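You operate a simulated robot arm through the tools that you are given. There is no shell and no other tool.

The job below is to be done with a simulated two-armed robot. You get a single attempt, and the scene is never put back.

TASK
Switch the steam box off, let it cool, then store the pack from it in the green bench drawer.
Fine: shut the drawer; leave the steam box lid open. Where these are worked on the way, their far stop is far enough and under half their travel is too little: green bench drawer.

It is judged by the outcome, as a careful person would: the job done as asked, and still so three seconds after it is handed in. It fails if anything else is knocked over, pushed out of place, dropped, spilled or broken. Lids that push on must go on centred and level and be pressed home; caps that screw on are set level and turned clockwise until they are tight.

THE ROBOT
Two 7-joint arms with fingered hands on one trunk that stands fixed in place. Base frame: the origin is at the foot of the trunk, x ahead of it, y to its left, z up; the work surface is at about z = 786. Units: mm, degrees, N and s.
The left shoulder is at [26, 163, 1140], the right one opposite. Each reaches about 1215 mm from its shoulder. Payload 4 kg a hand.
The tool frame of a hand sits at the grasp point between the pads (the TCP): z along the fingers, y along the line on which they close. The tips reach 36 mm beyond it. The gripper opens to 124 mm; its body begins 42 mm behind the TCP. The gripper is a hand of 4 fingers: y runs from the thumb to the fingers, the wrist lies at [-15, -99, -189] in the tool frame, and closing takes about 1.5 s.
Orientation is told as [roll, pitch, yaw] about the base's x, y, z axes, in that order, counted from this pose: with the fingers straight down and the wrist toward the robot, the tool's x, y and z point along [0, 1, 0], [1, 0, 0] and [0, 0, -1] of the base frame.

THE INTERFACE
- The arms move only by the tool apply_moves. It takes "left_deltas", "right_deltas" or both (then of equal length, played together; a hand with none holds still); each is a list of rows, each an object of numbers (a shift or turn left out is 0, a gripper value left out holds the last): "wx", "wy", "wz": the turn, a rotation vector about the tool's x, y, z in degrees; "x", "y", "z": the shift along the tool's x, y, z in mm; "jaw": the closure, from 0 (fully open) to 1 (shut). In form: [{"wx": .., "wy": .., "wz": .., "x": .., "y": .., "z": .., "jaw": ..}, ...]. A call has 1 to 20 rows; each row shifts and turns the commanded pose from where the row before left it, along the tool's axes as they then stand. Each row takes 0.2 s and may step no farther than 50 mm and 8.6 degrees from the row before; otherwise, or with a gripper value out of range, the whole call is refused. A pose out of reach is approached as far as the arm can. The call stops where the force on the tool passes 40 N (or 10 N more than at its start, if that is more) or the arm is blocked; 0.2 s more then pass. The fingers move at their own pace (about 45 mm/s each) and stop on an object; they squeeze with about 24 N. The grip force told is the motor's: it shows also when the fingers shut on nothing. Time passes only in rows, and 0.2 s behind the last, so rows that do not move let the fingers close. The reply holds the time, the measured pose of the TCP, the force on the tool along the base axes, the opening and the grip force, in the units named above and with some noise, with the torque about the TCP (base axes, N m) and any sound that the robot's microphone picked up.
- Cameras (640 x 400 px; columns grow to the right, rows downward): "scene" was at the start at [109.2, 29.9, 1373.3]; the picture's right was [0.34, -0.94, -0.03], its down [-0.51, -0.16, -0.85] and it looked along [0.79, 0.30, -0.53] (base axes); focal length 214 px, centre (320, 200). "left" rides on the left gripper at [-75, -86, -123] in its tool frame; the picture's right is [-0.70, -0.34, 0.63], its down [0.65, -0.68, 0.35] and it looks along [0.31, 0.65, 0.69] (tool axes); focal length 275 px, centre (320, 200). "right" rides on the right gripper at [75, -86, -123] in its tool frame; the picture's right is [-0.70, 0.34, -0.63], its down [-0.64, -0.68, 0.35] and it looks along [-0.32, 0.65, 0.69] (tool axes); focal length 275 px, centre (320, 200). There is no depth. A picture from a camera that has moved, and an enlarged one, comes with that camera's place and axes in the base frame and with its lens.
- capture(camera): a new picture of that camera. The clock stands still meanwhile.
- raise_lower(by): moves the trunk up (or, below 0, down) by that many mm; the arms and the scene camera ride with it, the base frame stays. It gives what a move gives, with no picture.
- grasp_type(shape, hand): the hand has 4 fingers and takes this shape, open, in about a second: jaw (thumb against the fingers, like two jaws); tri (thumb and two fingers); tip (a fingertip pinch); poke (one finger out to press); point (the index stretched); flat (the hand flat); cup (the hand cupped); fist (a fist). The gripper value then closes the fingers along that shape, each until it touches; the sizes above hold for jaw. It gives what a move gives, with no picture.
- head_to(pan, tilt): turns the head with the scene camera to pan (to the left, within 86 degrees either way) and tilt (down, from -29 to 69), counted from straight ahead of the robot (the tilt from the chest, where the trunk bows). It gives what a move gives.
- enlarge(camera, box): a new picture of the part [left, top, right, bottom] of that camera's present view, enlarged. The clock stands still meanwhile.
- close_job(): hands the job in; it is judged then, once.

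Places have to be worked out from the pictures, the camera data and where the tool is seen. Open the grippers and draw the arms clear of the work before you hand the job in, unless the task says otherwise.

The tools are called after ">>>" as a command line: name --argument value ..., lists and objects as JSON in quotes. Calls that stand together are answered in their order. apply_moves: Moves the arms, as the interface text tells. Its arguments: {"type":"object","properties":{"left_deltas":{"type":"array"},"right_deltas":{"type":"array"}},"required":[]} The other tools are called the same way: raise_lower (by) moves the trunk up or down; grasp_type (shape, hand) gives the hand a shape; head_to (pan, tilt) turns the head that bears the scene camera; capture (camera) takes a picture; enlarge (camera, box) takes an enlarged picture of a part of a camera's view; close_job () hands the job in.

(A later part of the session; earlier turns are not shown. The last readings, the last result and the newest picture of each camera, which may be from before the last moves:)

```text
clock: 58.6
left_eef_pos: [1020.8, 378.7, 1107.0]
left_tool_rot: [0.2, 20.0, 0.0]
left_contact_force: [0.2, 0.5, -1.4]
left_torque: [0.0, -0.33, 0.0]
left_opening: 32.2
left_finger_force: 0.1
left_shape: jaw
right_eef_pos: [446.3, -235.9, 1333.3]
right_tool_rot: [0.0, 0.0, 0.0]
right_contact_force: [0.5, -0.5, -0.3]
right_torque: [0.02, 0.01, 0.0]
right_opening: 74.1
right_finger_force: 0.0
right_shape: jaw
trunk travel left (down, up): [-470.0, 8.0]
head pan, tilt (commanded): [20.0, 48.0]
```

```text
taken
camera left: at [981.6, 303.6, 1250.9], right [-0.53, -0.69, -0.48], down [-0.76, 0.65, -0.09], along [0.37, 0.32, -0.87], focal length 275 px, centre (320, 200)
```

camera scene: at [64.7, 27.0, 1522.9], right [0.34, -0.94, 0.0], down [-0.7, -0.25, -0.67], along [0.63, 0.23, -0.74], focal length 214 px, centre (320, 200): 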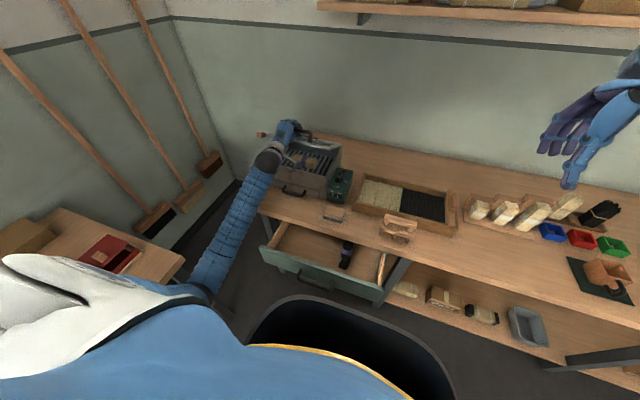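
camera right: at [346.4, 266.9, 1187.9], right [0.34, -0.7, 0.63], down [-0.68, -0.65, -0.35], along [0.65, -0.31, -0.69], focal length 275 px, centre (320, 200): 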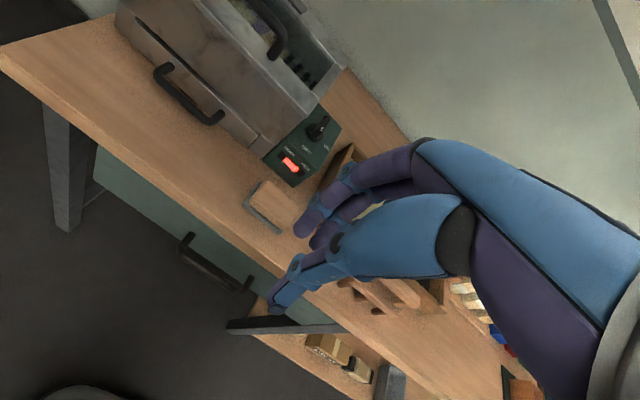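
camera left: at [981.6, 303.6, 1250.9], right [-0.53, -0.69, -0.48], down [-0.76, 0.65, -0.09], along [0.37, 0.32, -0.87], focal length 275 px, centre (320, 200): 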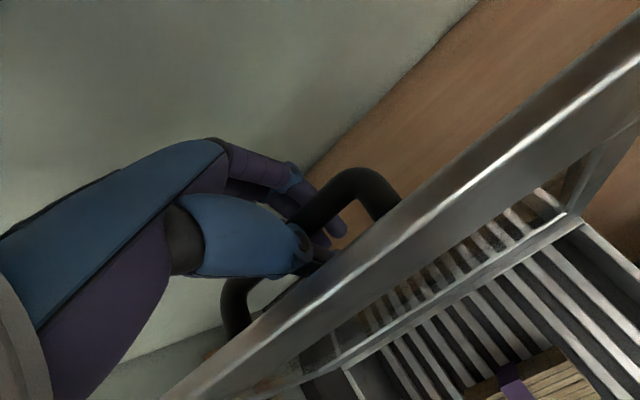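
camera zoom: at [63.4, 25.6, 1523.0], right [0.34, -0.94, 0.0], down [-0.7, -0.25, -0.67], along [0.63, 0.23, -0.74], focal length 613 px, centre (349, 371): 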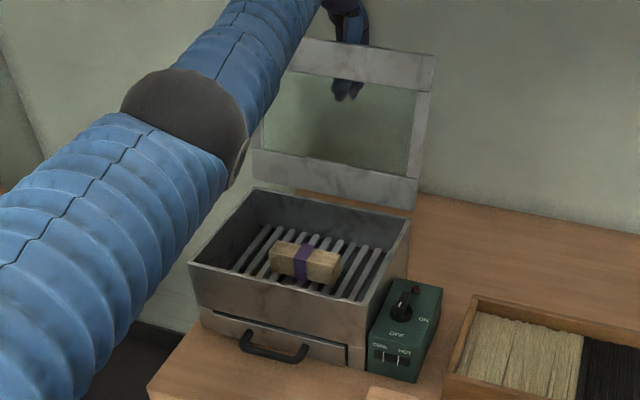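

The lid stays in place leaning back. I withdraw the hand upward along the lid plane in small steps, untilting a bit so the arm stays within reach.

>>> apply_moves --left_deltas '[{"wx": -3, "y": -0.5, "z": -14.3}, {"wx": -3, "y": 0.2, "z": -14.3}, {"wx": -3, "y": 1, "z": -14.3}, {"wx": -3, "y": 1.7, "z": -14.2}, {"wx": -3, "y": 2.5, "z": -14.1}]'

>>> enlarge --camera "scene" --box '[230, 70, 390, 210]'

>>> capture --camera "left"

```text
clock: 59.8
left_eef_pos: [1041.9, 378.2, 1173.7]
left_tool_rot: [0.2, 4.9, 0.1]
left_contact_force: [0.0, 0.7, 0.3]
left_torque: [-0.01, -0.01, -0.01]
left_opening: 34.2
left_finger_force: 0.0
left_shape: jaw
right_eef_pos: [446.9, -237.0, 1334.1]
right_tool_rot: [0.0, 0.0, 0.0]
right_contact_force: [-0.1, 0.0, 0.3]
right_torque: [-0.01, 0.03, -0.02]
right_opening: 73.8
right_finger_force: 0.1
right_shape: jaw
trunk travel left (down, up): [-470.0, 8.0]
head pan, tilt (commanded): [20.0, 48.0]
```

```text
2.86 times, centred on (310, 140) of scene
camera zoom: at [63.2, 25.5, 1523.0], right [0.34, -0.94, 0.0], down [-0.7, -0.25, -0.67], along [0.63, 0.23, -0.74], focal length 613 px, centre (349, 371)
```

zoom: 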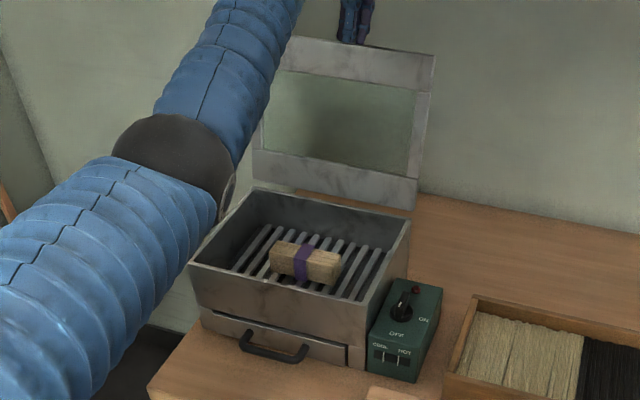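

```text
taken
camera left: at [967.4, 303.5, 1303.5], right [-0.39, -0.69, -0.61], down [-0.71, 0.65, -0.28], along [0.59, 0.32, -0.74], focal length 275 px, centre (320, 200)
```

left: 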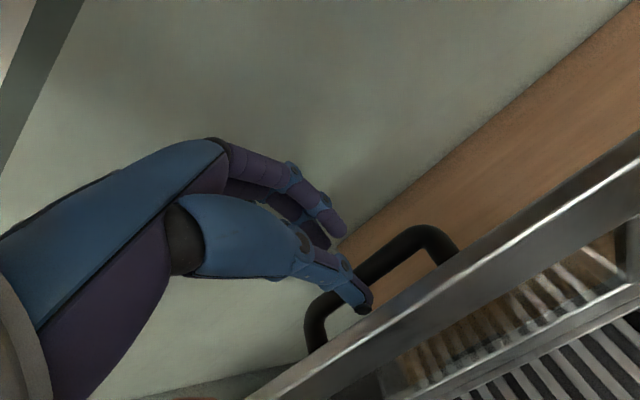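

The lid holds by itself at its stop and the hand is off the handle. I lift clear above the lid's edge and draw back over the box.

>>> apply_moves --left_deltas '[{"wx": -3, "y": 1.7, "z": -15.2}, {"wx": -2, "y": 2.5, "z": -15.1}, {"y": 3, "z": -15}, {"y": 2, "z": -20}, {"y": -10, "z": -20}, {"y": -40, "z": -10}, {"y": -45}, {"y": -45}, {"y": -45}, {"y": -45}]'

>>> capture --camera "scene"

>>> capture --camera "left"

```text
clock: 62.0
left_eef_pos: [822.5, 377.5, 1271.3]
left_tool_rot: [0.1, -0.2, 0.1]
left_contact_force: [0.1, -0.3, 0.9]
left_torque: [-0.02, -0.01, 0.0]
left_opening: 34.6
left_finger_force: 0.1
left_shape: jaw
right_eef_pos: [445.2, -235.9, 1333.1]
right_tool_rot: [0.0, 0.0, -0.1]
right_contact_force: [0.0, 0.0, -0.1]
right_torque: [-0.01, -0.03, 0.01]
right_opening: 73.9
right_finger_force: 0.1
right_shape: jaw
trunk travel left (down, up): [-470.0, 8.0]
head pan, tilt (commanded): [20.0, 48.0]
```

```text
taken
camera scene: at [62.4, 25.9, 1523.0], right [0.34, -0.94, 0.0], down [-0.7, -0.25, -0.67], along [0.63, 0.23, -0.74], focal length 214 px, centre (320, 200)
```

scene: 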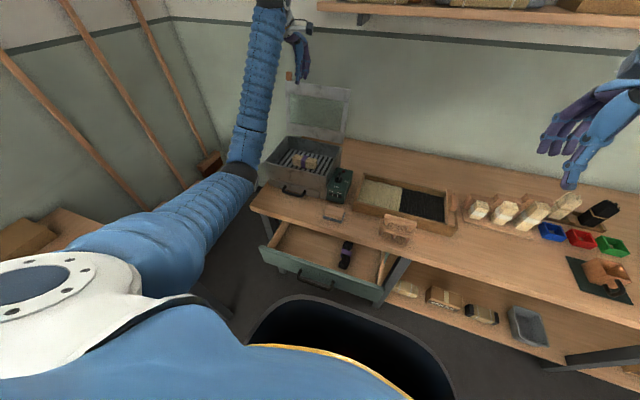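

```text
taken
camera left: at [735.9, 302.1, 1393.3], right [-0.34, -0.69, -0.64], down [-0.68, 0.65, -0.35], along [0.65, 0.32, -0.69], focal length 275 px, centre (320, 200)
```

left: 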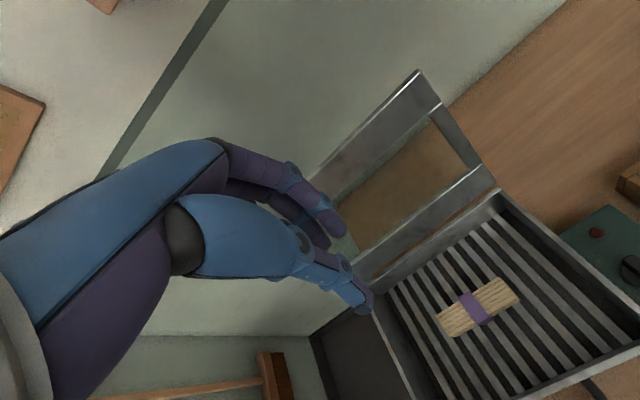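

Lid open and stable; the pack lies on the slats. I enlarge both views to fix the pack's place and heading.

>>> enlarge --camera "left" --box '[370, 180, 640, 400]'

>>> enlarge --camera "scene" --box '[250, 110, 370, 210]'

```text
1.82 times, centred on (505, 290) of left
camera zoom: at [735.9, 302.1, 1393.3], right [-0.34, -0.69, -0.64], down [-0.68, 0.65, -0.35], along [0.65, 0.32, -0.69], focal length 500 px, centre (-16, 36)
```

zoom: 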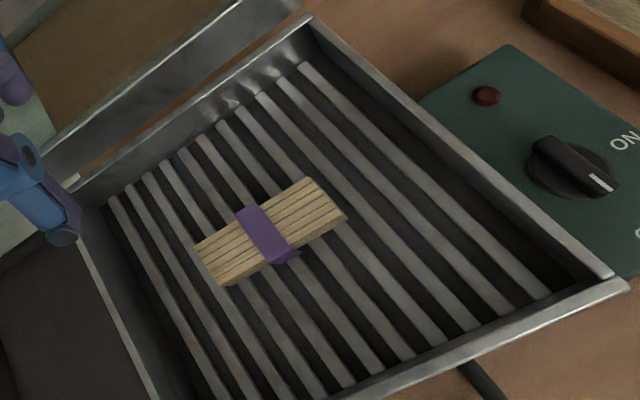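

```text
4.00 times, centred on (310, 160) of scene
camera zoom: at [62.4, 25.9, 1523.0], right [0.34, -0.94, 0.0], down [-0.7, -0.25, -0.67], along [0.63, 0.23, -0.74], focal length 858 px, centre (360, 360)
```

zoom: 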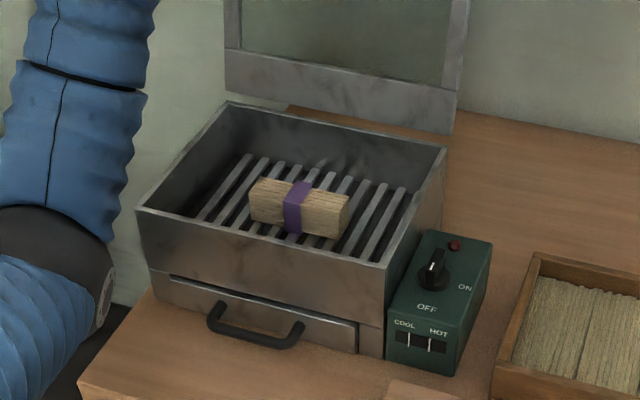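

The pack is about 114 × 35 × 40 mm, lying along y, centred at about (816, 380), its top at z≈900 and the slats at ≈860. I open the hand to ~80 mm and descend to z≈1000 above it for a check.

>>> apply_moves --left_deltas '[{"x": 0.5, "y": -1, "z": 45, "jaw": 0.35}, {"x": 0.5, "y": -1, "z": 45}, {"x": 0.5, "y": -1, "z": 45}, {"x": 0.5, "y": -1, "z": 45}, {"x": 0.5, "y": -1, "z": 45}, {"y": -1, "z": 40}, {}]'

>>> capture --camera "left"

>>> enlarge --camera "scene" --box '[250, 110, 370, 210]'

```text
clock: 63.6
left_eef_pos: [815.4, 382.3, 1003.3]
left_tool_rot: [0.3, -0.1, 0.0]
left_contact_force: [-0.2, 0.2, -0.6]
left_torque: [0.01, 0.01, 0.04]
left_opening: 80.2
left_finger_force: 0.0
left_shape: jaw
right_eef_pos: [446.9, -237.0, 1334.2]
right_tool_rot: [0.1, 0.0, 0.0]
right_contact_force: [1.1, -0.6, -0.1]
right_torque: [-0.01, 0.01, -0.01]
right_opening: 74.2
right_finger_force: 0.0
right_shape: jaw
trunk travel left (down, up): [-470.0, 8.0]
head pan, tilt (commanded): [20.0, 48.0]
```

```text
taken
camera left: at [729.4, 306.8, 1125.2], right [-0.34, -0.69, -0.64], down [-0.68, 0.65, -0.34], along [0.65, 0.32, -0.69], focal length 275 px, centre (320, 200)
```

left: 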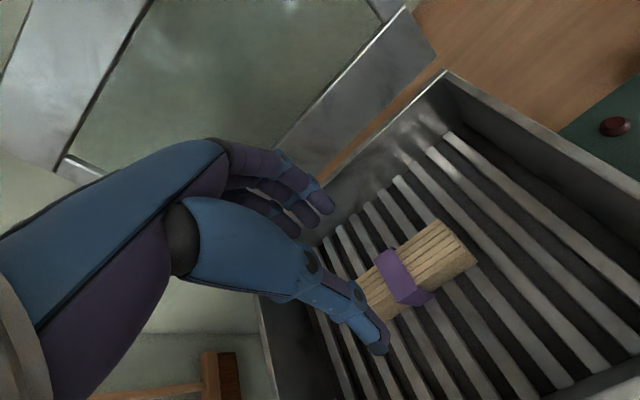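

```text
4.00 times, centred on (310, 160) of scene
camera zoom: at [63.2, 25.2, 1523.1], right [0.34, -0.94, 0.0], down [-0.7, -0.25, -0.67], along [0.63, 0.23, -0.74], focal length 858 px, centre (360, 360)
```

zoom: 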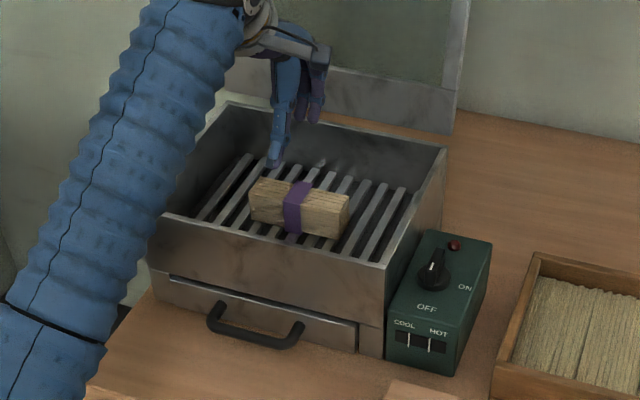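

The hand is centred above the pack (the view gives x from 793 to 833, y from 322). I descend to z≈903, keeping the tips just above the slats, and close.

>>> apply_moves --left_deltas '[{"y": -1, "z": 35}, {"z": 30}, {"z": 20}, {"z": 14}, {}]'

>>> enlarge --camera "scene" --box '[250, 110, 370, 210]'

>>> capture --camera "left"

```text
clock: 64.8
left_eef_pos: [815.2, 383.8, 905.5]
left_tool_rot: [0.2, -0.1, 0.0]
left_contact_force: [-0.3, -0.1, -0.2]
left_torque: [-0.01, -0.01, -0.01]
left_opening: 80.4
left_finger_force: 0.0
left_shape: jaw
right_eef_pos: [447.1, -236.2, 1333.3]
right_tool_rot: [-0.1, 0.1, -0.1]
right_contact_force: [0.7, -0.3, -0.3]
right_torque: [0.01, 0.0, -0.01]
right_opening: 74.1
right_finger_force: 0.0
right_shape: jaw
trunk travel left (down, up): [-470.0, 8.0]
head pan, tilt (commanded): [20.0, 48.0]
```

```text
4.00 times, centred on (310, 160) of scene
camera zoom: at [63.3, 25.4, 1523.0], right [0.34, -0.94, 0.0], down [-0.7, -0.25, -0.67], along [0.63, 0.23, -0.74], focal length 858 px, centre (360, 360)
```

zoom: 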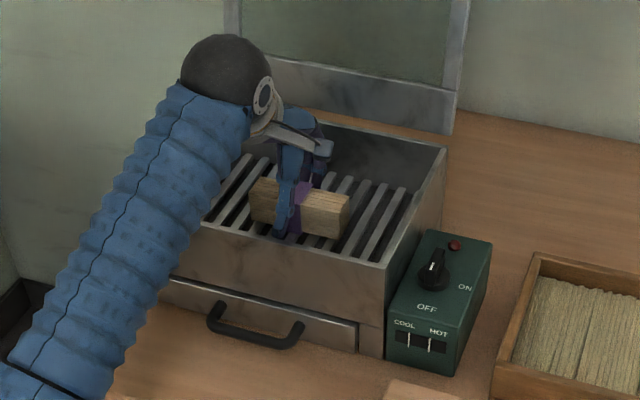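

```text
taken
camera left: at [730.3, 308.6, 1027.2], right [-0.34, -0.69, -0.64], down [-0.68, 0.65, -0.34], along [0.65, 0.32, -0.69], focal length 275 px, centre (320, 200)
```

left: 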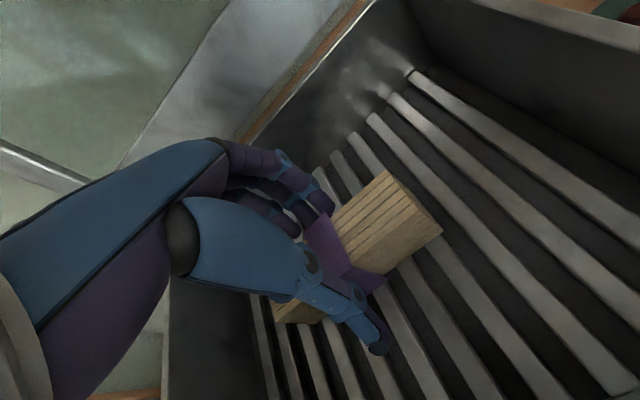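

Thumb and fingers straddle the pack at its middle. I close on it.

>>> apply_moves --left_deltas '[{"jaw": 0.6}, {"jaw": 0.8}, {"jaw": 1.0}, {}, {}, {}, {}]'

>>> capture --camera "left"

```text
clock: 66.4
left_eef_pos: [816.7, 384.4, 906.5]
left_tool_rot: [0.3, -0.1, 0.0]
left_contact_force: [0.7, 1.1, 5.7]
left_torque: [-0.02, -0.19, -0.08]
left_opening: 59.4
left_finger_force: 23.8
left_shape: jaw
right_eef_pos: [445.7, -237.1, 1332.7]
right_tool_rot: [0.0, 0.1, 0.0]
right_contact_force: [0.7, 0.0, 0.2]
right_torque: [-0.01, 0.0, 0.0]
right_opening: 74.1
right_finger_force: 0.0
right_shape: jaw
trunk travel left (down, up): [-470.0, 8.0]
head pan, tilt (commanded): [20.0, 48.0]
```

```text
taken
camera left: at [730.0, 308.6, 1027.9], right [-0.34, -0.69, -0.64], down [-0.68, 0.65, -0.34], along [0.65, 0.32, -0.69], focal length 275 px, centre (320, 200)
```

left: 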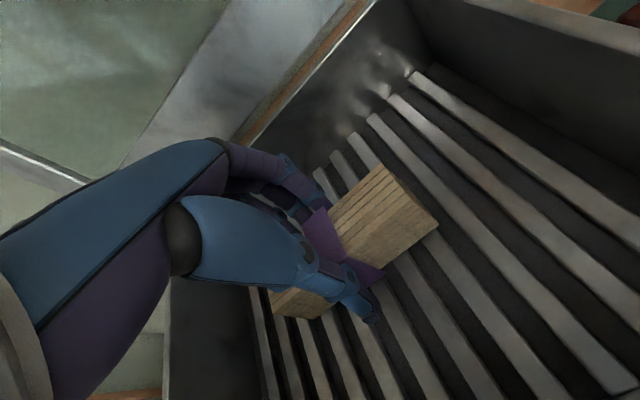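

The fingers stopped at 59 mm with full force. I enlarge to see whether they really hold the pack's sides.

>>> enlarge --camera "left" --box '[200, 120, 460, 360]'

>>> enlarge --camera "scene" --box '[280, 140, 350, 190]'

```text
1.67 times, centred on (330, 240) of left
camera zoom: at [730.0, 308.6, 1027.9], right [-0.34, -0.69, -0.64], down [-0.68, 0.65, -0.34], along [0.65, 0.32, -0.69], focal length 459 px, centre (303, 133)
```

zoom: 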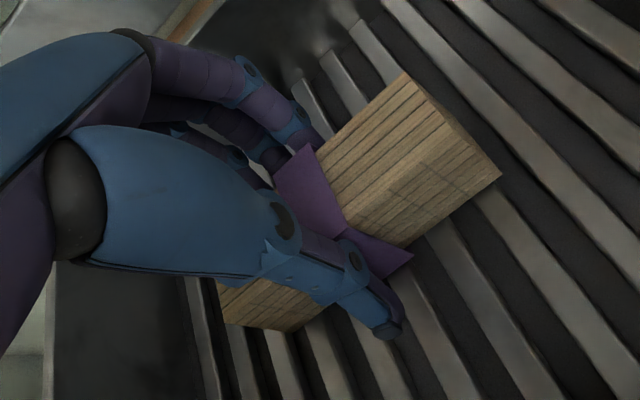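

```text
8.00 times, centred on (315, 165) of scene
camera zoom: at [62.7, 25.4, 1523.1], right [0.34, -0.94, 0.0], down [-0.7, -0.25, -0.67], along [0.63, 0.23, -0.74], focal length 1716 px, centre (360, 480)
```

zoom: 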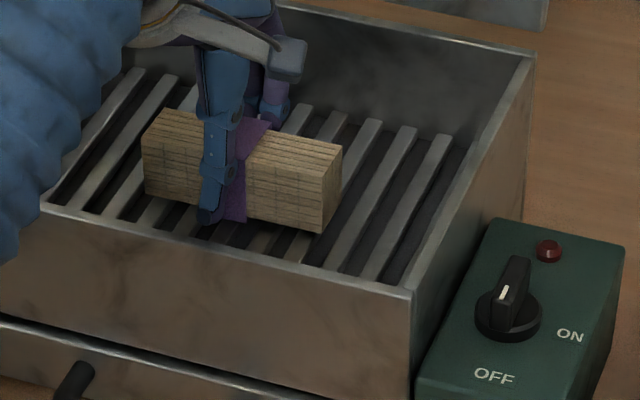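

The thumb lies on the front face and the fingers on the back face. I lift slowly and check.

>>> apply_moves --left_deltas '[{"z": -5}, {"z": -10}, {"z": -15}, {"z": -20}, {}]'

>>> enlarge --camera "scene" --box '[270, 120, 350, 190]'

>>> capture --camera "left"

```text
clock: 67.6
left_eef_pos: [816.0, 382.2, 954.6]
left_tool_rot: [0.1, -0.1, -0.1]
left_contact_force: [0.4, 0.7, -1.2]
left_torque: [0.02, 0.01, 0.03]
left_opening: 58.7
left_finger_force: 24.2
left_shape: jaw
right_eef_pos: [446.6, -237.7, 1332.6]
right_tool_rot: [0.0, 0.0, 0.1]
right_contact_force: [-0.3, 0.5, -0.2]
right_torque: [0.01, -0.01, -0.01]
right_opening: 74.0
right_finger_force: 0.0
right_shape: jaw
trunk travel left (down, up): [-470.0, 8.0]
head pan, tilt (commanded): [20.0, 48.0]
```

```text
5.71 times, centred on (310, 155) of scene
camera zoom: at [63.5, 25.7, 1523.0], right [0.34, -0.94, 0.0], down [-0.7, -0.25, -0.67], along [0.63, 0.23, -0.74], focal length 1226 px, centre (377, 457)
```

zoom: 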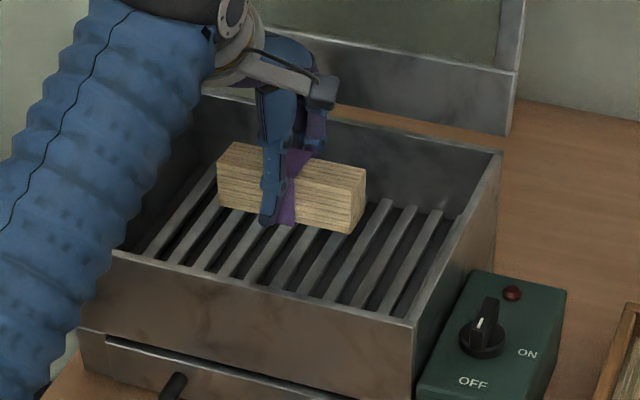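

```text
taken
camera left: at [730.7, 307.9, 1077.0], right [-0.34, -0.69, -0.64], down [-0.68, 0.65, -0.34], along [0.65, 0.32, -0.69], focal length 275 px, centre (320, 200)
```

left: 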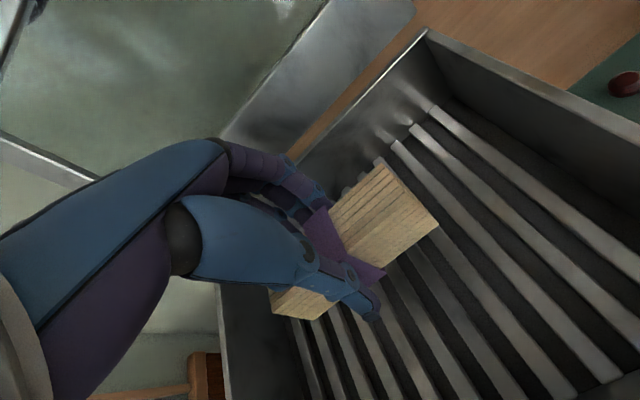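

The pack is lifted and held level. I raise it clear of the box and carry it over the open drawer to about (478, 260, 1110).

>>> apply_moves --left_deltas '[{"z": -39}, {"z": -39}, {"z": -39}, {"z": -39}, {"x": -15.25, "y": -42.2}, {"x": -15.25, "y": -42.2}, {"x": -15.25, "y": -42.2}, {"x": -15.25, "y": -42.2}, {"x": -15.25, "y": -42.2}, {"x": -15.25, "y": -42.2}, {"x": -15.25, "y": -42.2}, {"x": -15.25, "y": -42.2}, {}]'

>>> capture --camera "scene"

>>> capture --camera "left"

```text
clock: 70.4
left_eef_pos: [490.3, 265.2, 1110.9]
left_tool_rot: [0.2, 0.0, 0.0]
left_contact_force: [0.0, -1.6, -0.4]
left_torque: [0.05, -0.01, 0.0]
left_opening: 58.3
left_finger_force: 23.9
left_shape: jaw
left hand out of reach, approached as far as the arm can: row 12
right_eef_pos: [447.8, -237.3, 1333.1]
right_tool_rot: [0.0, 0.0, 0.1]
right_contact_force: [-0.2, -0.6, -0.1]
right_torque: [-0.02, 0.02, 0.0]
right_opening: 74.2
right_finger_force: 0.2
right_shape: jaw
trunk travel left (down, up): [-470.0, 8.0]
head pan, tilt (commanded): [20.0, 48.0]
```

```text
taken
camera scene: at [64.0, 25.1, 1523.0], right [0.34, -0.94, 0.0], down [-0.7, -0.25, -0.67], along [0.63, 0.23, -0.74], focal length 214 px, centre (320, 200)
```

scene: 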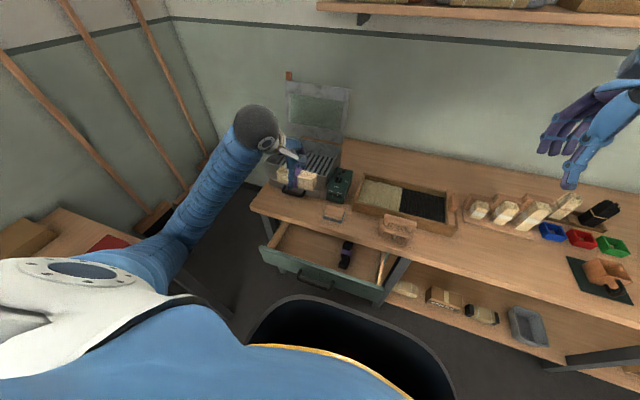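

```text
taken
camera left: at [404.5, 189.4, 1233.7], right [-0.34, -0.69, -0.64], down [-0.68, 0.65, -0.34], along [0.65, 0.32, -0.69], focal length 275 px, centre (320, 200)
```

left: 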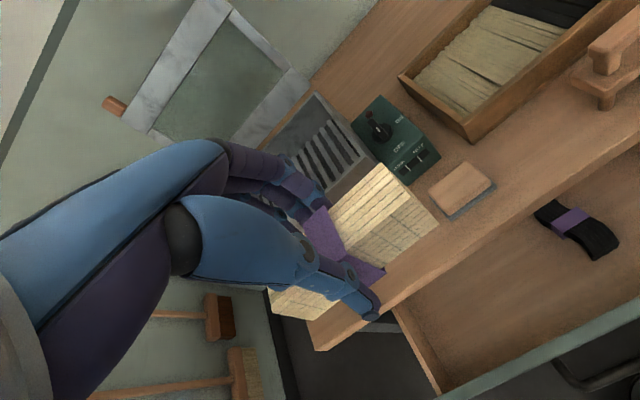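

The pack is over the drawer and well held. I enlarge to measure the drawer's walls and floor.

>>> enlarge --camera "left" --box '[370, 170, 640, 400]'

>>> enlarge --camera "scene" --box '[245, 190, 405, 310]'

```text
1.74 times, centred on (505, 285) of left
camera zoom: at [404.5, 189.4, 1233.7], right [-0.34, -0.69, -0.64], down [-0.68, 0.65, -0.34], along [0.65, 0.32, -0.69], focal length 479 px, centre (-2, 52)
```

zoom: 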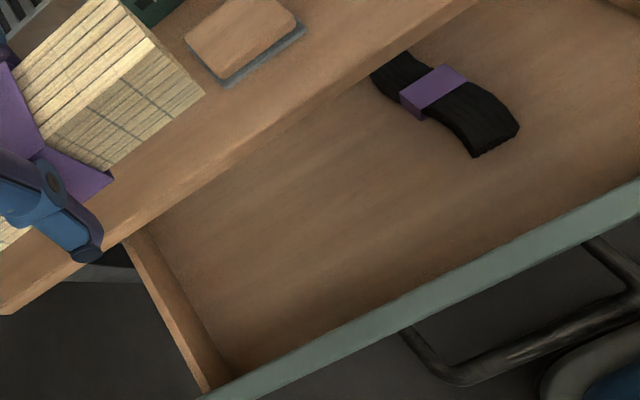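

```text
3.33 times, centred on (325, 250) of scene
camera zoom: at [64.0, 25.1, 1523.0], right [0.34, -0.94, 0.0], down [-0.7, -0.25, -0.67], along [0.63, 0.23, -0.74], focal length 715 px, centre (303, 33)
```

zoom: 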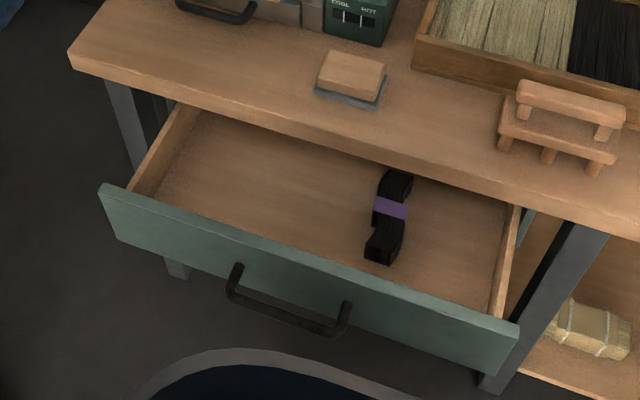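

The drawer gap between panel (inner ≈416) and bench edge (543) is enough for the hand at x≈474. I descend to z≈850 first, still above bench level, then align in x.

>>> apply_moves --left_deltas '[{"z": 45}, {"z": 45}, {"z": 45}, {"z": 45}, {"z": 45}, {"z": 35}, {"y": -8}, {"y": -8}, {}]'

>>> capture --camera "left"

>>> enlarge --camera "scene" --box '[225, 170, 405, 310]'

```text
clock: 72.4
left_eef_pos: [476.2, 266.2, 849.0]
left_tool_rot: [0.2, 0.0, 0.0]
left_contact_force: [0.1, -0.3, -1.9]
left_torque: [0.01, 0.02, -0.01]
left_opening: 58.5
left_finger_force: 24.4
left_shape: jaw
right_eef_pos: [446.5, -235.6, 1332.7]
right_tool_rot: [0.0, 0.1, 0.1]
right_contact_force: [-0.2, 0.7, -0.3]
right_torque: [0.01, -0.05, -0.01]
right_opening: 74.1
right_finger_force: 0.1
right_shape: jaw
trunk travel left (down, up): [-470.0, 8.0]
head pan, tilt (commanded): [20.0, 48.0]
```

```text
taken
camera left: at [390.5, 189.9, 971.6], right [-0.34, -0.69, -0.64], down [-0.68, 0.65, -0.34], along [0.65, 0.32, -0.69], focal length 275 px, centre (320, 200)
```

left: 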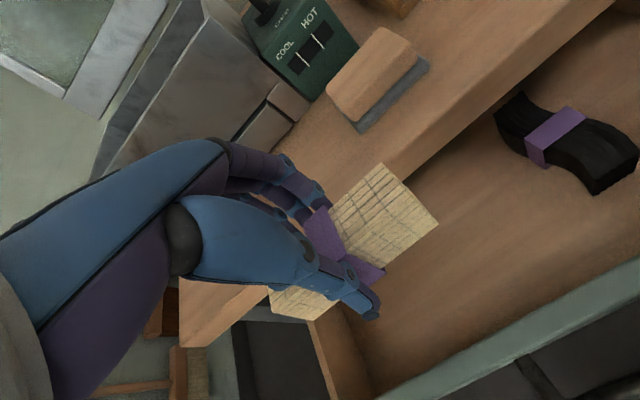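

```text
2.86 times, centred on (315, 240) of scene
camera zoom: at [63.4, 25.6, 1523.0], right [0.34, -0.94, 0.0], down [-0.7, -0.25, -0.67], along [0.63, 0.23, -0.74], focal length 613 px, centre (334, 86)
```

zoom: 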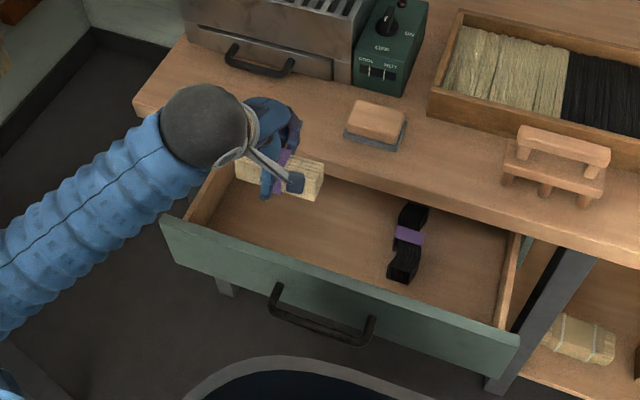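

Triangulating between the two hand views puts the drawer floor at about z≈650, so the pack should touch at TCP z≈696. I go down to z≈724 and look.

>>> apply_moves --left_deltas '[{"y": -1, "z": 35}, {"y": -1, "z": 35}, {"z": 30}, {"z": 25}, {}]'

>>> capture --camera "left"

>>> enlarge --camera "scene" --box '[245, 180, 385, 290]'

```text
clock: 73.6
left_eef_pos: [473.8, 265.0, 724.0]
left_tool_rot: [0.2, -0.1, 0.1]
left_contact_force: [-1.0, 0.3, -0.8]
left_torque: [-0.02, 0.03, 0.01]
left_opening: 57.5
left_finger_force: 24.4
left_shape: jaw
right_eef_pos: [445.6, -236.6, 1333.3]
right_tool_rot: [0.1, 0.1, 0.1]
right_contact_force: [0.9, -0.1, 0.8]
right_torque: [0.0, -0.02, -0.03]
right_opening: 73.9
right_finger_force: 0.0
right_shape: jaw
trunk travel left (down, up): [-470.0, 8.0]
head pan, tilt (commanded): [20.0, 48.0]
```

```text
taken
camera left: at [387.6, 190.3, 846.5], right [-0.34, -0.69, -0.64], down [-0.68, 0.65, -0.34], along [0.65, 0.32, -0.69], focal length 275 px, centre (320, 200)
```

left: 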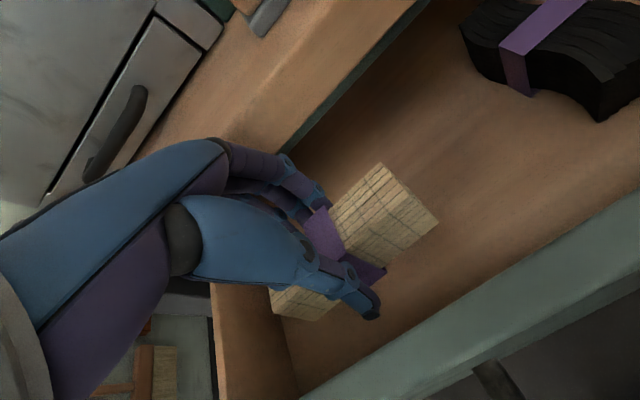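

```text
3.64 times, centred on (315, 235) of scene
camera zoom: at [62.9, 25.6, 1523.0], right [0.34, -0.94, 0.0], down [-0.7, -0.25, -0.67], along [0.63, 0.23, -0.74], focal length 780 px, centre (338, 73)
```

zoom: 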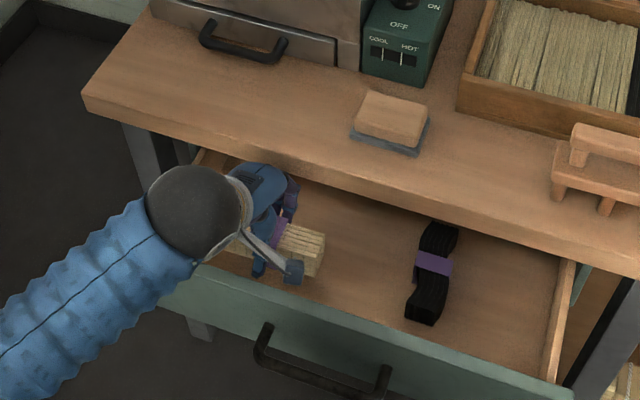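

The pack is inside the drawer opening with room on both sides. I lower it in small steps.

>>> apply_moves --left_deltas '[{"z": 5}, {"z": 5}, {"z": 4}, {"z": 4}, {}]'

```text
clock: 74.8
left_eef_pos: [473.3, 265.3, 707.2]
left_tool_rot: [0.2, -0.1, 0.0]
left_contact_force: [-0.9, -0.2, -0.7]
left_torque: [0.03, -0.01, 0.01]
left_opening: 57.6
left_finger_force: 23.9
left_shape: jaw
right_eef_pos: [445.8, -237.1, 1333.6]
right_tool_rot: [0.0, 0.1, 0.0]
right_contact_force: [-0.4, 0.9, 0.3]
right_torque: [-0.01, -0.03, 0.01]
right_opening: 74.0
right_finger_force: 0.1
right_shape: jaw
trunk travel left (down, up): [-470.0, 8.0]
head pan, tilt (commanded): [20.0, 48.0]
```

No contact yet at z≈707. I continue down in 3 mm steps.

>>> apply_moves --left_deltas '[{"z": 3}, {"z": 3}, {"z": 3}, {}]'

```text
clock: 75.8
left_eef_pos: [473.2, 267.5, 698.1]
left_tool_rot: [0.2, -0.1, 0.0]
left_contact_force: [0.0, 0.2, -1.6]
left_torque: [-0.03, 0.02, -0.02]
left_opening: 57.6
left_finger_force: 24.2
left_shape: jaw
right_eef_pos: [448.1, -236.3, 1333.2]
right_tool_rot: [0.0, 0.0, -0.2]
right_contact_force: [0.1, -1.2, -0.5]
right_torque: [0.0, -0.02, -0.03]
right_opening: 74.4
right_finger_force: 0.1
right_shape: jaw
trunk travel left (down, up): [-470.0, 8.0]
head pan, tilt (commanded): [20.0, 48.0]
```

Still free at z≈698. I keep lowering in small steps with force checks.

>>> apply_moves --left_deltas '[{"z": 3}, {"z": 3}, {"z": 3}, {}]'

>>> capture --camera "left"

```text
clock: 76.8
left_eef_pos: [474.2, 264.9, 689.4]
left_tool_rot: [0.3, -0.1, 0.0]
left_contact_force: [0.2, -0.2, -1.3]
left_torque: [0.0, -0.01, -0.01]
left_opening: 57.6
left_finger_force: 23.9
left_shape: jaw
right_eef_pos: [446.5, -236.9, 1333.2]
right_tool_rot: [0.0, 0.0, 0.1]
right_contact_force: [-0.3, -0.7, 0.6]
right_torque: [0.02, 0.02, -0.02]
right_opening: 74.2
right_finger_force: 0.2
right_shape: jaw
trunk travel left (down, up): [-470.0, 8.0]
head pan, tilt (commanded): [20.0, 48.0]
```

```text
taken
camera left: at [387.9, 190.5, 810.6], right [-0.34, -0.69, -0.64], down [-0.68, 0.65, -0.34], along [0.65, 0.32, -0.69], focal length 275 px, centre (320, 200)
```

left: 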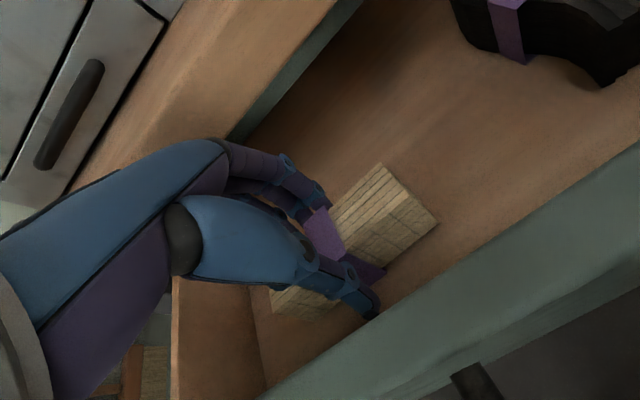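

Still no contact; the pack's shadow is close beneath. I continue lowering.

>>> apply_moves --left_deltas '[{"z": 3}, {"z": 3}, {"z": 3}, {}]'

```text
clock: 77.8
left_eef_pos: [473.4, 265.3, 682.2]
left_tool_rot: [0.2, -0.4, 0.1]
left_contact_force: [-1.1, -2.2, 23.5]
left_torque: [0.0, -0.75, -0.11]
left_opening: 59.1
left_finger_force: 24.4
left_shape: jaw
right_eef_pos: [445.3, -238.5, 1333.8]
right_tool_rot: [-0.1, -0.1, 0.0]
right_contact_force: [0.4, 0.3, -0.4]
right_torque: [-0.01, -0.01, 0.03]
right_opening: 73.9
right_finger_force: 0.1
right_shape: jaw
trunk travel left (down, up): [-470.0, 8.0]
head pan, tilt (commanded): [20.0, 48.0]
```

Contact: 23 N upward at z≈682, so the pack (and tips) are on the drawer floor. I ease up 2.5 mm to take off the load and open a little (the panel is near the thumb).

>>> apply_moves --left_deltas '[{"z": -2.5}, {}, {"jaw": 0.48}, {"jaw": 0.44}, {}, {}]'

>>> capture --camera "left"

>>> enlarge --camera "scene" --box '[245, 180, 385, 290]'

```text
clock: 79.2
left_eef_pos: [473.2, 266.2, 681.5]
left_tool_rot: [0.2, -0.1, 0.1]
left_contact_force: [-0.4, 0.6, 0.3]
left_torque: [-0.02, 0.0, -0.02]
left_opening: 69.1
left_finger_force: 0.1
left_shape: jaw
right_eef_pos: [446.4, -236.6, 1332.9]
right_tool_rot: [0.0, 0.0, 0.0]
right_contact_force: [0.8, 0.0, 0.8]
right_torque: [-0.03, -0.02, 0.0]
right_opening: 74.3
right_finger_force: 0.0
right_shape: jaw
trunk travel left (down, up): [-470.0, 8.0]
head pan, tilt (commanded): [20.0, 48.0]
```

```text
taken
camera left: at [387.9, 190.7, 804.1], right [-0.34, -0.69, -0.64], down [-0.68, 0.65, -0.34], along [0.65, 0.32, -0.69], focal length 275 px, centre (320, 200)
```

left: 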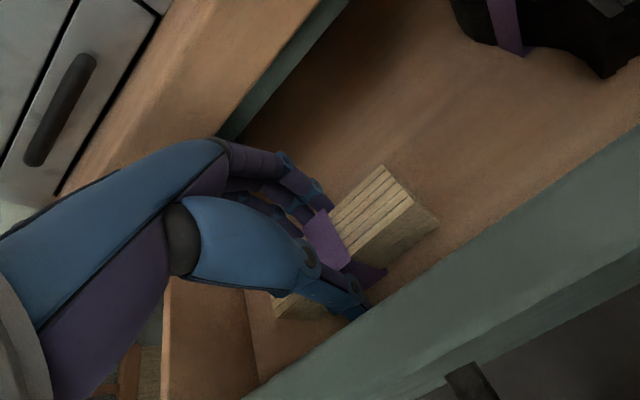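

```text
3.64 times, centred on (315, 235) of scene
camera zoom: at [63.2, 25.7, 1523.0], right [0.34, -0.94, 0.0], down [-0.7, -0.25, -0.67], along [0.63, 0.23, -0.74], focal length 780 px, centre (338, 73)
```

zoom: 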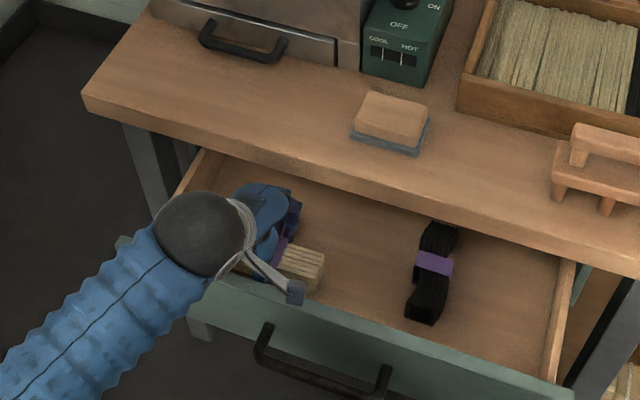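

The fingers are free of the pack, which stands on the drawer floor. I lift the hand straight up.

>>> apply_moves --left_deltas '[{"z": -8}, {"z": -12}, {"z": -20}, {"z": -30}, {"z": -40}, {"z": -45}]'

>>> capture --camera "left"

>>> enlarge --camera "scene" --box '[245, 180, 385, 290]'

```text
clock: 80.6
left_eef_pos: [474.0, 264.2, 835.7]
left_tool_rot: [0.3, -0.2, -0.1]
left_contact_force: [-0.2, -0.3, 0.3]
left_torque: [0.0, -0.01, -0.01]
left_opening: 69.3
left_finger_force: 0.1
left_shape: jaw
right_eef_pos: [445.5, -237.4, 1332.4]
right_tool_rot: [0.0, 0.0, -0.1]
right_contact_force: [0.6, -0.3, -0.2]
right_torque: [0.0, -0.01, 0.0]
right_opening: 74.2
right_finger_force: 0.0
right_shape: jaw
trunk travel left (down, up): [-470.0, 8.0]
head pan, tilt (commanded): [20.0, 48.0]
```

```text
taken
camera left: at [388.4, 189.4, 958.9], right [-0.34, -0.69, -0.64], down [-0.68, 0.65, -0.34], along [0.65, 0.32, -0.69], focal length 275 px, centre (320, 200)
```

left: 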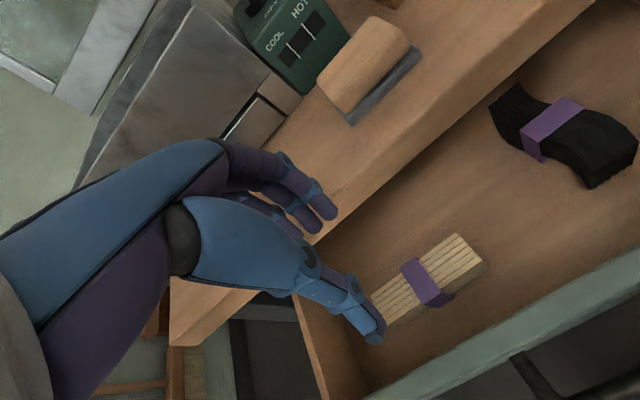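

```text
3.64 times, centred on (315, 235) of scene
camera zoom: at [63.2, 25.5, 1523.0], right [0.34, -0.94, 0.0], down [-0.7, -0.25, -0.67], along [0.63, 0.23, -0.74], focal length 780 px, centre (338, 73)
```

zoom: 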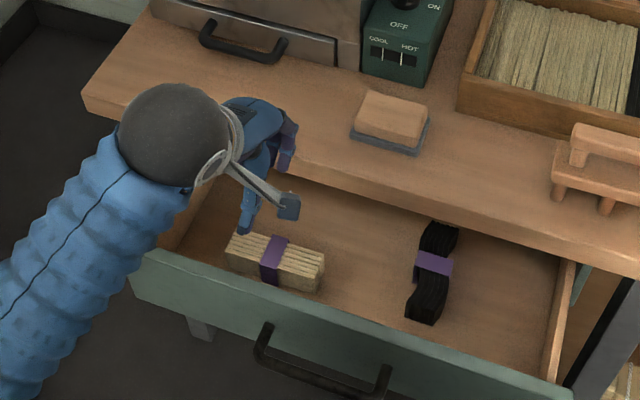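

The pack lies neatly beside the black one in the drawer. Now I'll shut the drawer: I raise the left hand, close the fingers and turn it fingers-forward again, to push the front panel near its middle.

>>> apply_moves --left_deltas '[{"x": 28, "z": -33.6, "jaw": 0.8}, {"x": 28, "z": -33.6}, {"x": 28, "z": -33.6, "jaw": 1.0}, {"x": 28, "z": -33.6}, {"x": 28, "z": -33.6}, {"wz": 8.33}, {"wz": 8.33}, {"wz": 8.33}, {"wx": -8.33}, {"wx": -8.33}, {"wx": -8.33}, {"wx": -8.33}, {"wx": -8.33}, {"wx": -8.33}, {"wx": -8.33}, {"wx": -8.33}, {"wx": -8.33}]'

>>> capture --camera "scene"

```text
clock: 84.2
left_eef_pos: [473.6, 402.9, 1006.3]
left_tool_rot: [1.4, -75.1, -26.2]
left_contact_force: [0.1, -1.0, -0.4]
left_torque: [-0.01, 0.0, -0.01]
left_opening: 0.0
left_finger_force: 23.9
left_shape: jaw
right_eef_pos: [446.5, -238.5, 1333.2]
right_tool_rot: [0.1, -0.1, 0.1]
right_contact_force: [-0.1, -0.3, 0.3]
right_torque: [0.07, 0.0, 0.01]
right_opening: 74.0
right_finger_force: 0.1
right_shape: jaw
trunk travel left (down, up): [-470.0, 8.0]
head pan, tilt (commanded): [20.0, 48.0]
```

```text
taken
camera scene: at [63.4, 23.8, 1522.9], right [0.34, -0.94, 0.0], down [-0.7, -0.25, -0.67], along [0.63, 0.23, -0.74], focal length 214 px, centre (320, 200)
```

scene: 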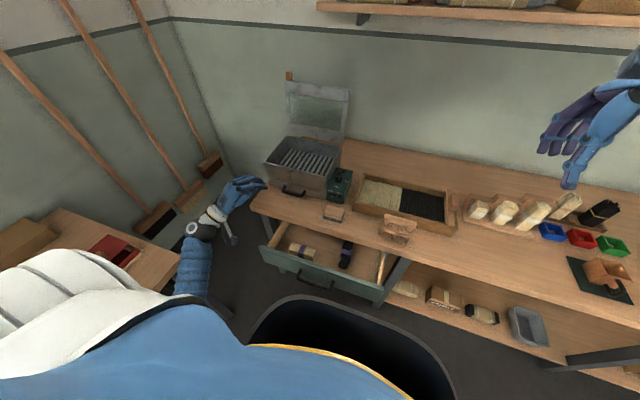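

I bring the closed hand down in front of the panel, at y≈180 and above the handle bar.

>>> apply_moves --left_deltas '[{"x": -34.8, "y": -27.2, "z": -11.75}, {"x": -34.8, "y": -27.2, "z": -11.75}, {"x": -34.8, "y": -27.2, "z": -11.75}, {"x": -34.8, "y": -27.2, "z": -11.75}, {"x": -34.8, "y": -27.2, "z": -11.75}, {"x": -34.8, "y": -27.2, "z": -11.75}, {"x": -16.7, "y": -31.8, "z": 21.5}, {"x": -16.7, "y": -31.8, "z": 21.5}, {"x": -16.7, "y": -31.8, "z": 21.5}, {"x": -16.7, "y": -31.8, "z": 21.5}, {}]'

>>> enlarge --camera "scene" --box '[220, 180, 420, 330]'

>>> capture --camera "left"

```text
clock: 85.1
left_eef_pos: [387.3, 360.2, 956.8]
left_tool_rot: [28.5, -69.1, -57.1]
left_contact_force: [0.1, -0.1, -0.2]
left_torque: [0.02, -0.02, 0.0]
left_opening: 0.0
left_finger_force: 23.9
left_shape: jaw
right_eef_pos: [445.8, -237.2, 1334.2]
right_tool_rot: [0.1, -0.1, 0.1]
right_contact_force: [-0.6, 0.2, 0.6]
right_torque: [-0.02, 0.0, 0.01]
right_opening: 73.9
right_finger_force: 0.0
right_shape: jaw
trunk travel left (down, up): [-470.0, 8.0]
head pan, tilt (commanded): [20.0, 48.0]
stopped in row 4 (left hand): the arm was blocked; the commanded pose is now the measured one
```

```text
2.67 times, centred on (320, 255) of scene
camera zoom: at [61.8, 24.9, 1523.4], right [0.34, -0.94, 0.0], down [-0.7, -0.25, -0.67], along [0.63, 0.23, -0.74], focal length 572 px, centre (320, 53)
```

zoom: 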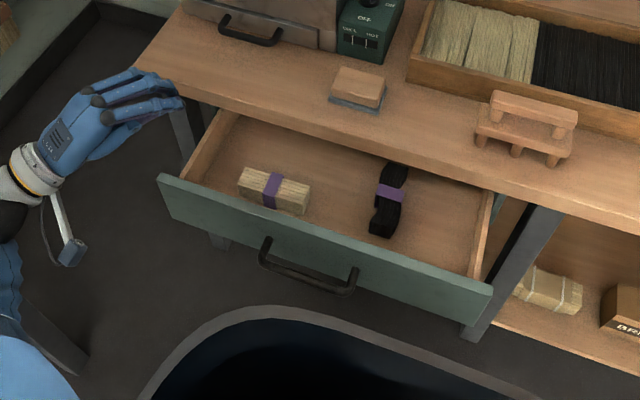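

```text
taken
camera left: at [229.5, 374.5, 902.2], right [0.13, -0.76, -0.63], down [0.48, 0.6, -0.64], along [0.87, -0.22, 0.44], focal length 275 px, centre (320, 200)
```

left: 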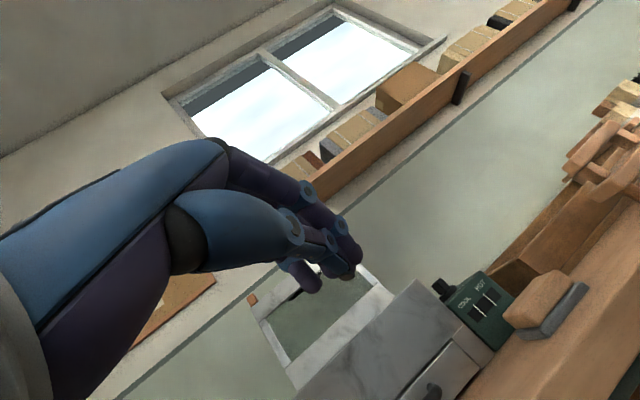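

The arm was blocked in row 4, presumably the elbow against something. I look at the whole scene and turn the head left to find out.

>>> capture --camera "scene"

>>> head_to --pan 70 --tilt 50

>>> capture --camera "scene"

```text
taken
camera scene: at [61.8, 24.9, 1523.4], right [0.34, -0.94, 0.0], down [-0.7, -0.25, -0.67], along [0.63, 0.23, -0.74], focal length 214 px, centre (320, 200)
```

scene: 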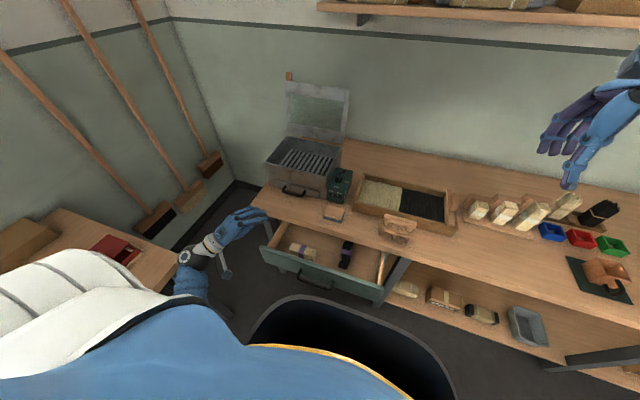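

```text
clock: 86.3
left_eef_pos: [388.0, 360.4, 956.0]
left_tool_rot: [28.4, -69.1, -56.9]
left_contact_force: [-0.4, -1.1, 0.2]
left_torque: [-0.03, 0.0, -0.01]
left_opening: 0.1
left_finger_force: 23.5
left_shape: jaw
right_eef_pos: [446.5, -236.8, 1333.2]
right_tool_rot: [0.1, 0.0, 0.0]
right_contact_force: [-0.8, -0.1, -0.1]
right_torque: [-0.01, 0.0, -0.01]
right_opening: 74.2
right_finger_force: 0.0
right_shape: jaw
trunk travel left (down, up): [-470.0, 8.0]
head pan, tilt (commanded): [70.0, 50.0]
```

```text
taken
camera scene: at [15.6, 70.9, 1520.3], right [0.94, -0.34, 0.0], down [-0.26, -0.72, -0.64], along [0.22, 0.6, -0.77], focal length 214 px, centre (320, 200)
```

scene: 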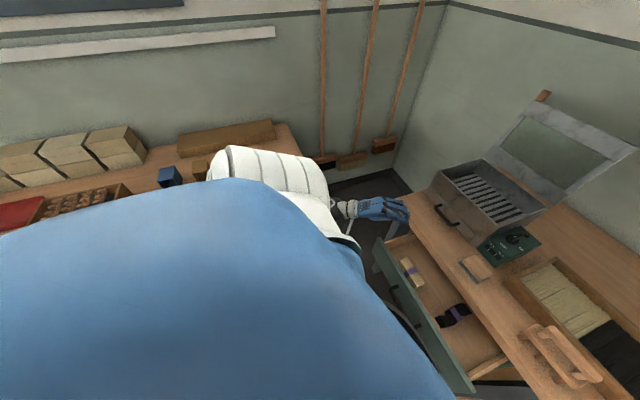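

The elbow has swung low toward the robot's own body this time (nothing on the side table seems touched). I back the hand up along its path, correcting its orientation, and turn the head back.

>>> apply_moves --left_deltas '[{"x": 25, "y": 22, "z": 10}, {"x": 25, "y": 22, "z": 10, "wz": -3}, {"x": 25, "y": 22, "z": 10, "wz": -4}, {"wz": -3.8, "wy": 1.7}]'

>>> head_to --pan 20 --tilt 48

>>> capture --camera "scene"

```text
clock: 87.3
left_eef_pos: [462.5, 391.3, 1020.8]
left_tool_rot: [0.0, -71.8, -25.1]
left_contact_force: [0.6, -0.5, -0.3]
left_torque: [0.01, -0.03, 0.04]
left_opening: 0.1
left_finger_force: 24.0
left_shape: jaw
right_eef_pos: [444.6, -237.3, 1333.6]
right_tool_rot: [0.0, 0.0, 0.0]
right_contact_force: [0.2, -0.5, -0.5]
right_torque: [0.02, -0.02, 0.02]
right_opening: 74.3
right_finger_force: 0.2
right_shape: jaw
trunk travel left (down, up): [-470.0, 8.0]
head pan, tilt (commanded): [70.0, 50.0]
```

```text
clock: 88.5
left_eef_pos: [463.2, 392.1, 1018.5]
left_tool_rot: [0.0, -71.7, -25.2]
left_contact_force: [-0.2, 0.7, -1.0]
left_torque: [-0.01, 0.03, 0.04]
left_opening: 0.2
left_finger_force: 24.0
left_shape: jaw
right_eef_pos: [445.5, -236.6, 1334.0]
right_tool_rot: [-0.1, 0.1, 0.0]
right_contact_force: [-0.6, -0.3, -0.2]
right_torque: [-0.01, -0.01, -0.01]
right_opening: 74.2
right_finger_force: 0.0
right_shape: jaw
trunk travel left (down, up): [-470.0, 8.0]
head pan, tilt (commanded): [20.0, 48.0]
```

```text
taken
camera scene: at [63.2, 25.7, 1523.0], right [0.34, -0.94, 0.0], down [-0.7, -0.25, -0.67], along [0.63, 0.23, -0.74], focal length 214 px, centre (320, 200)
```

scene: 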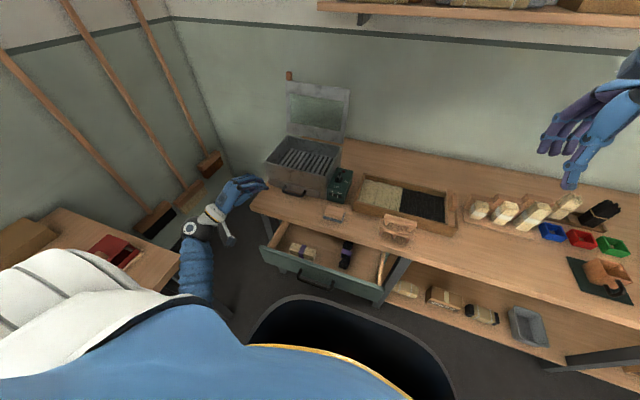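

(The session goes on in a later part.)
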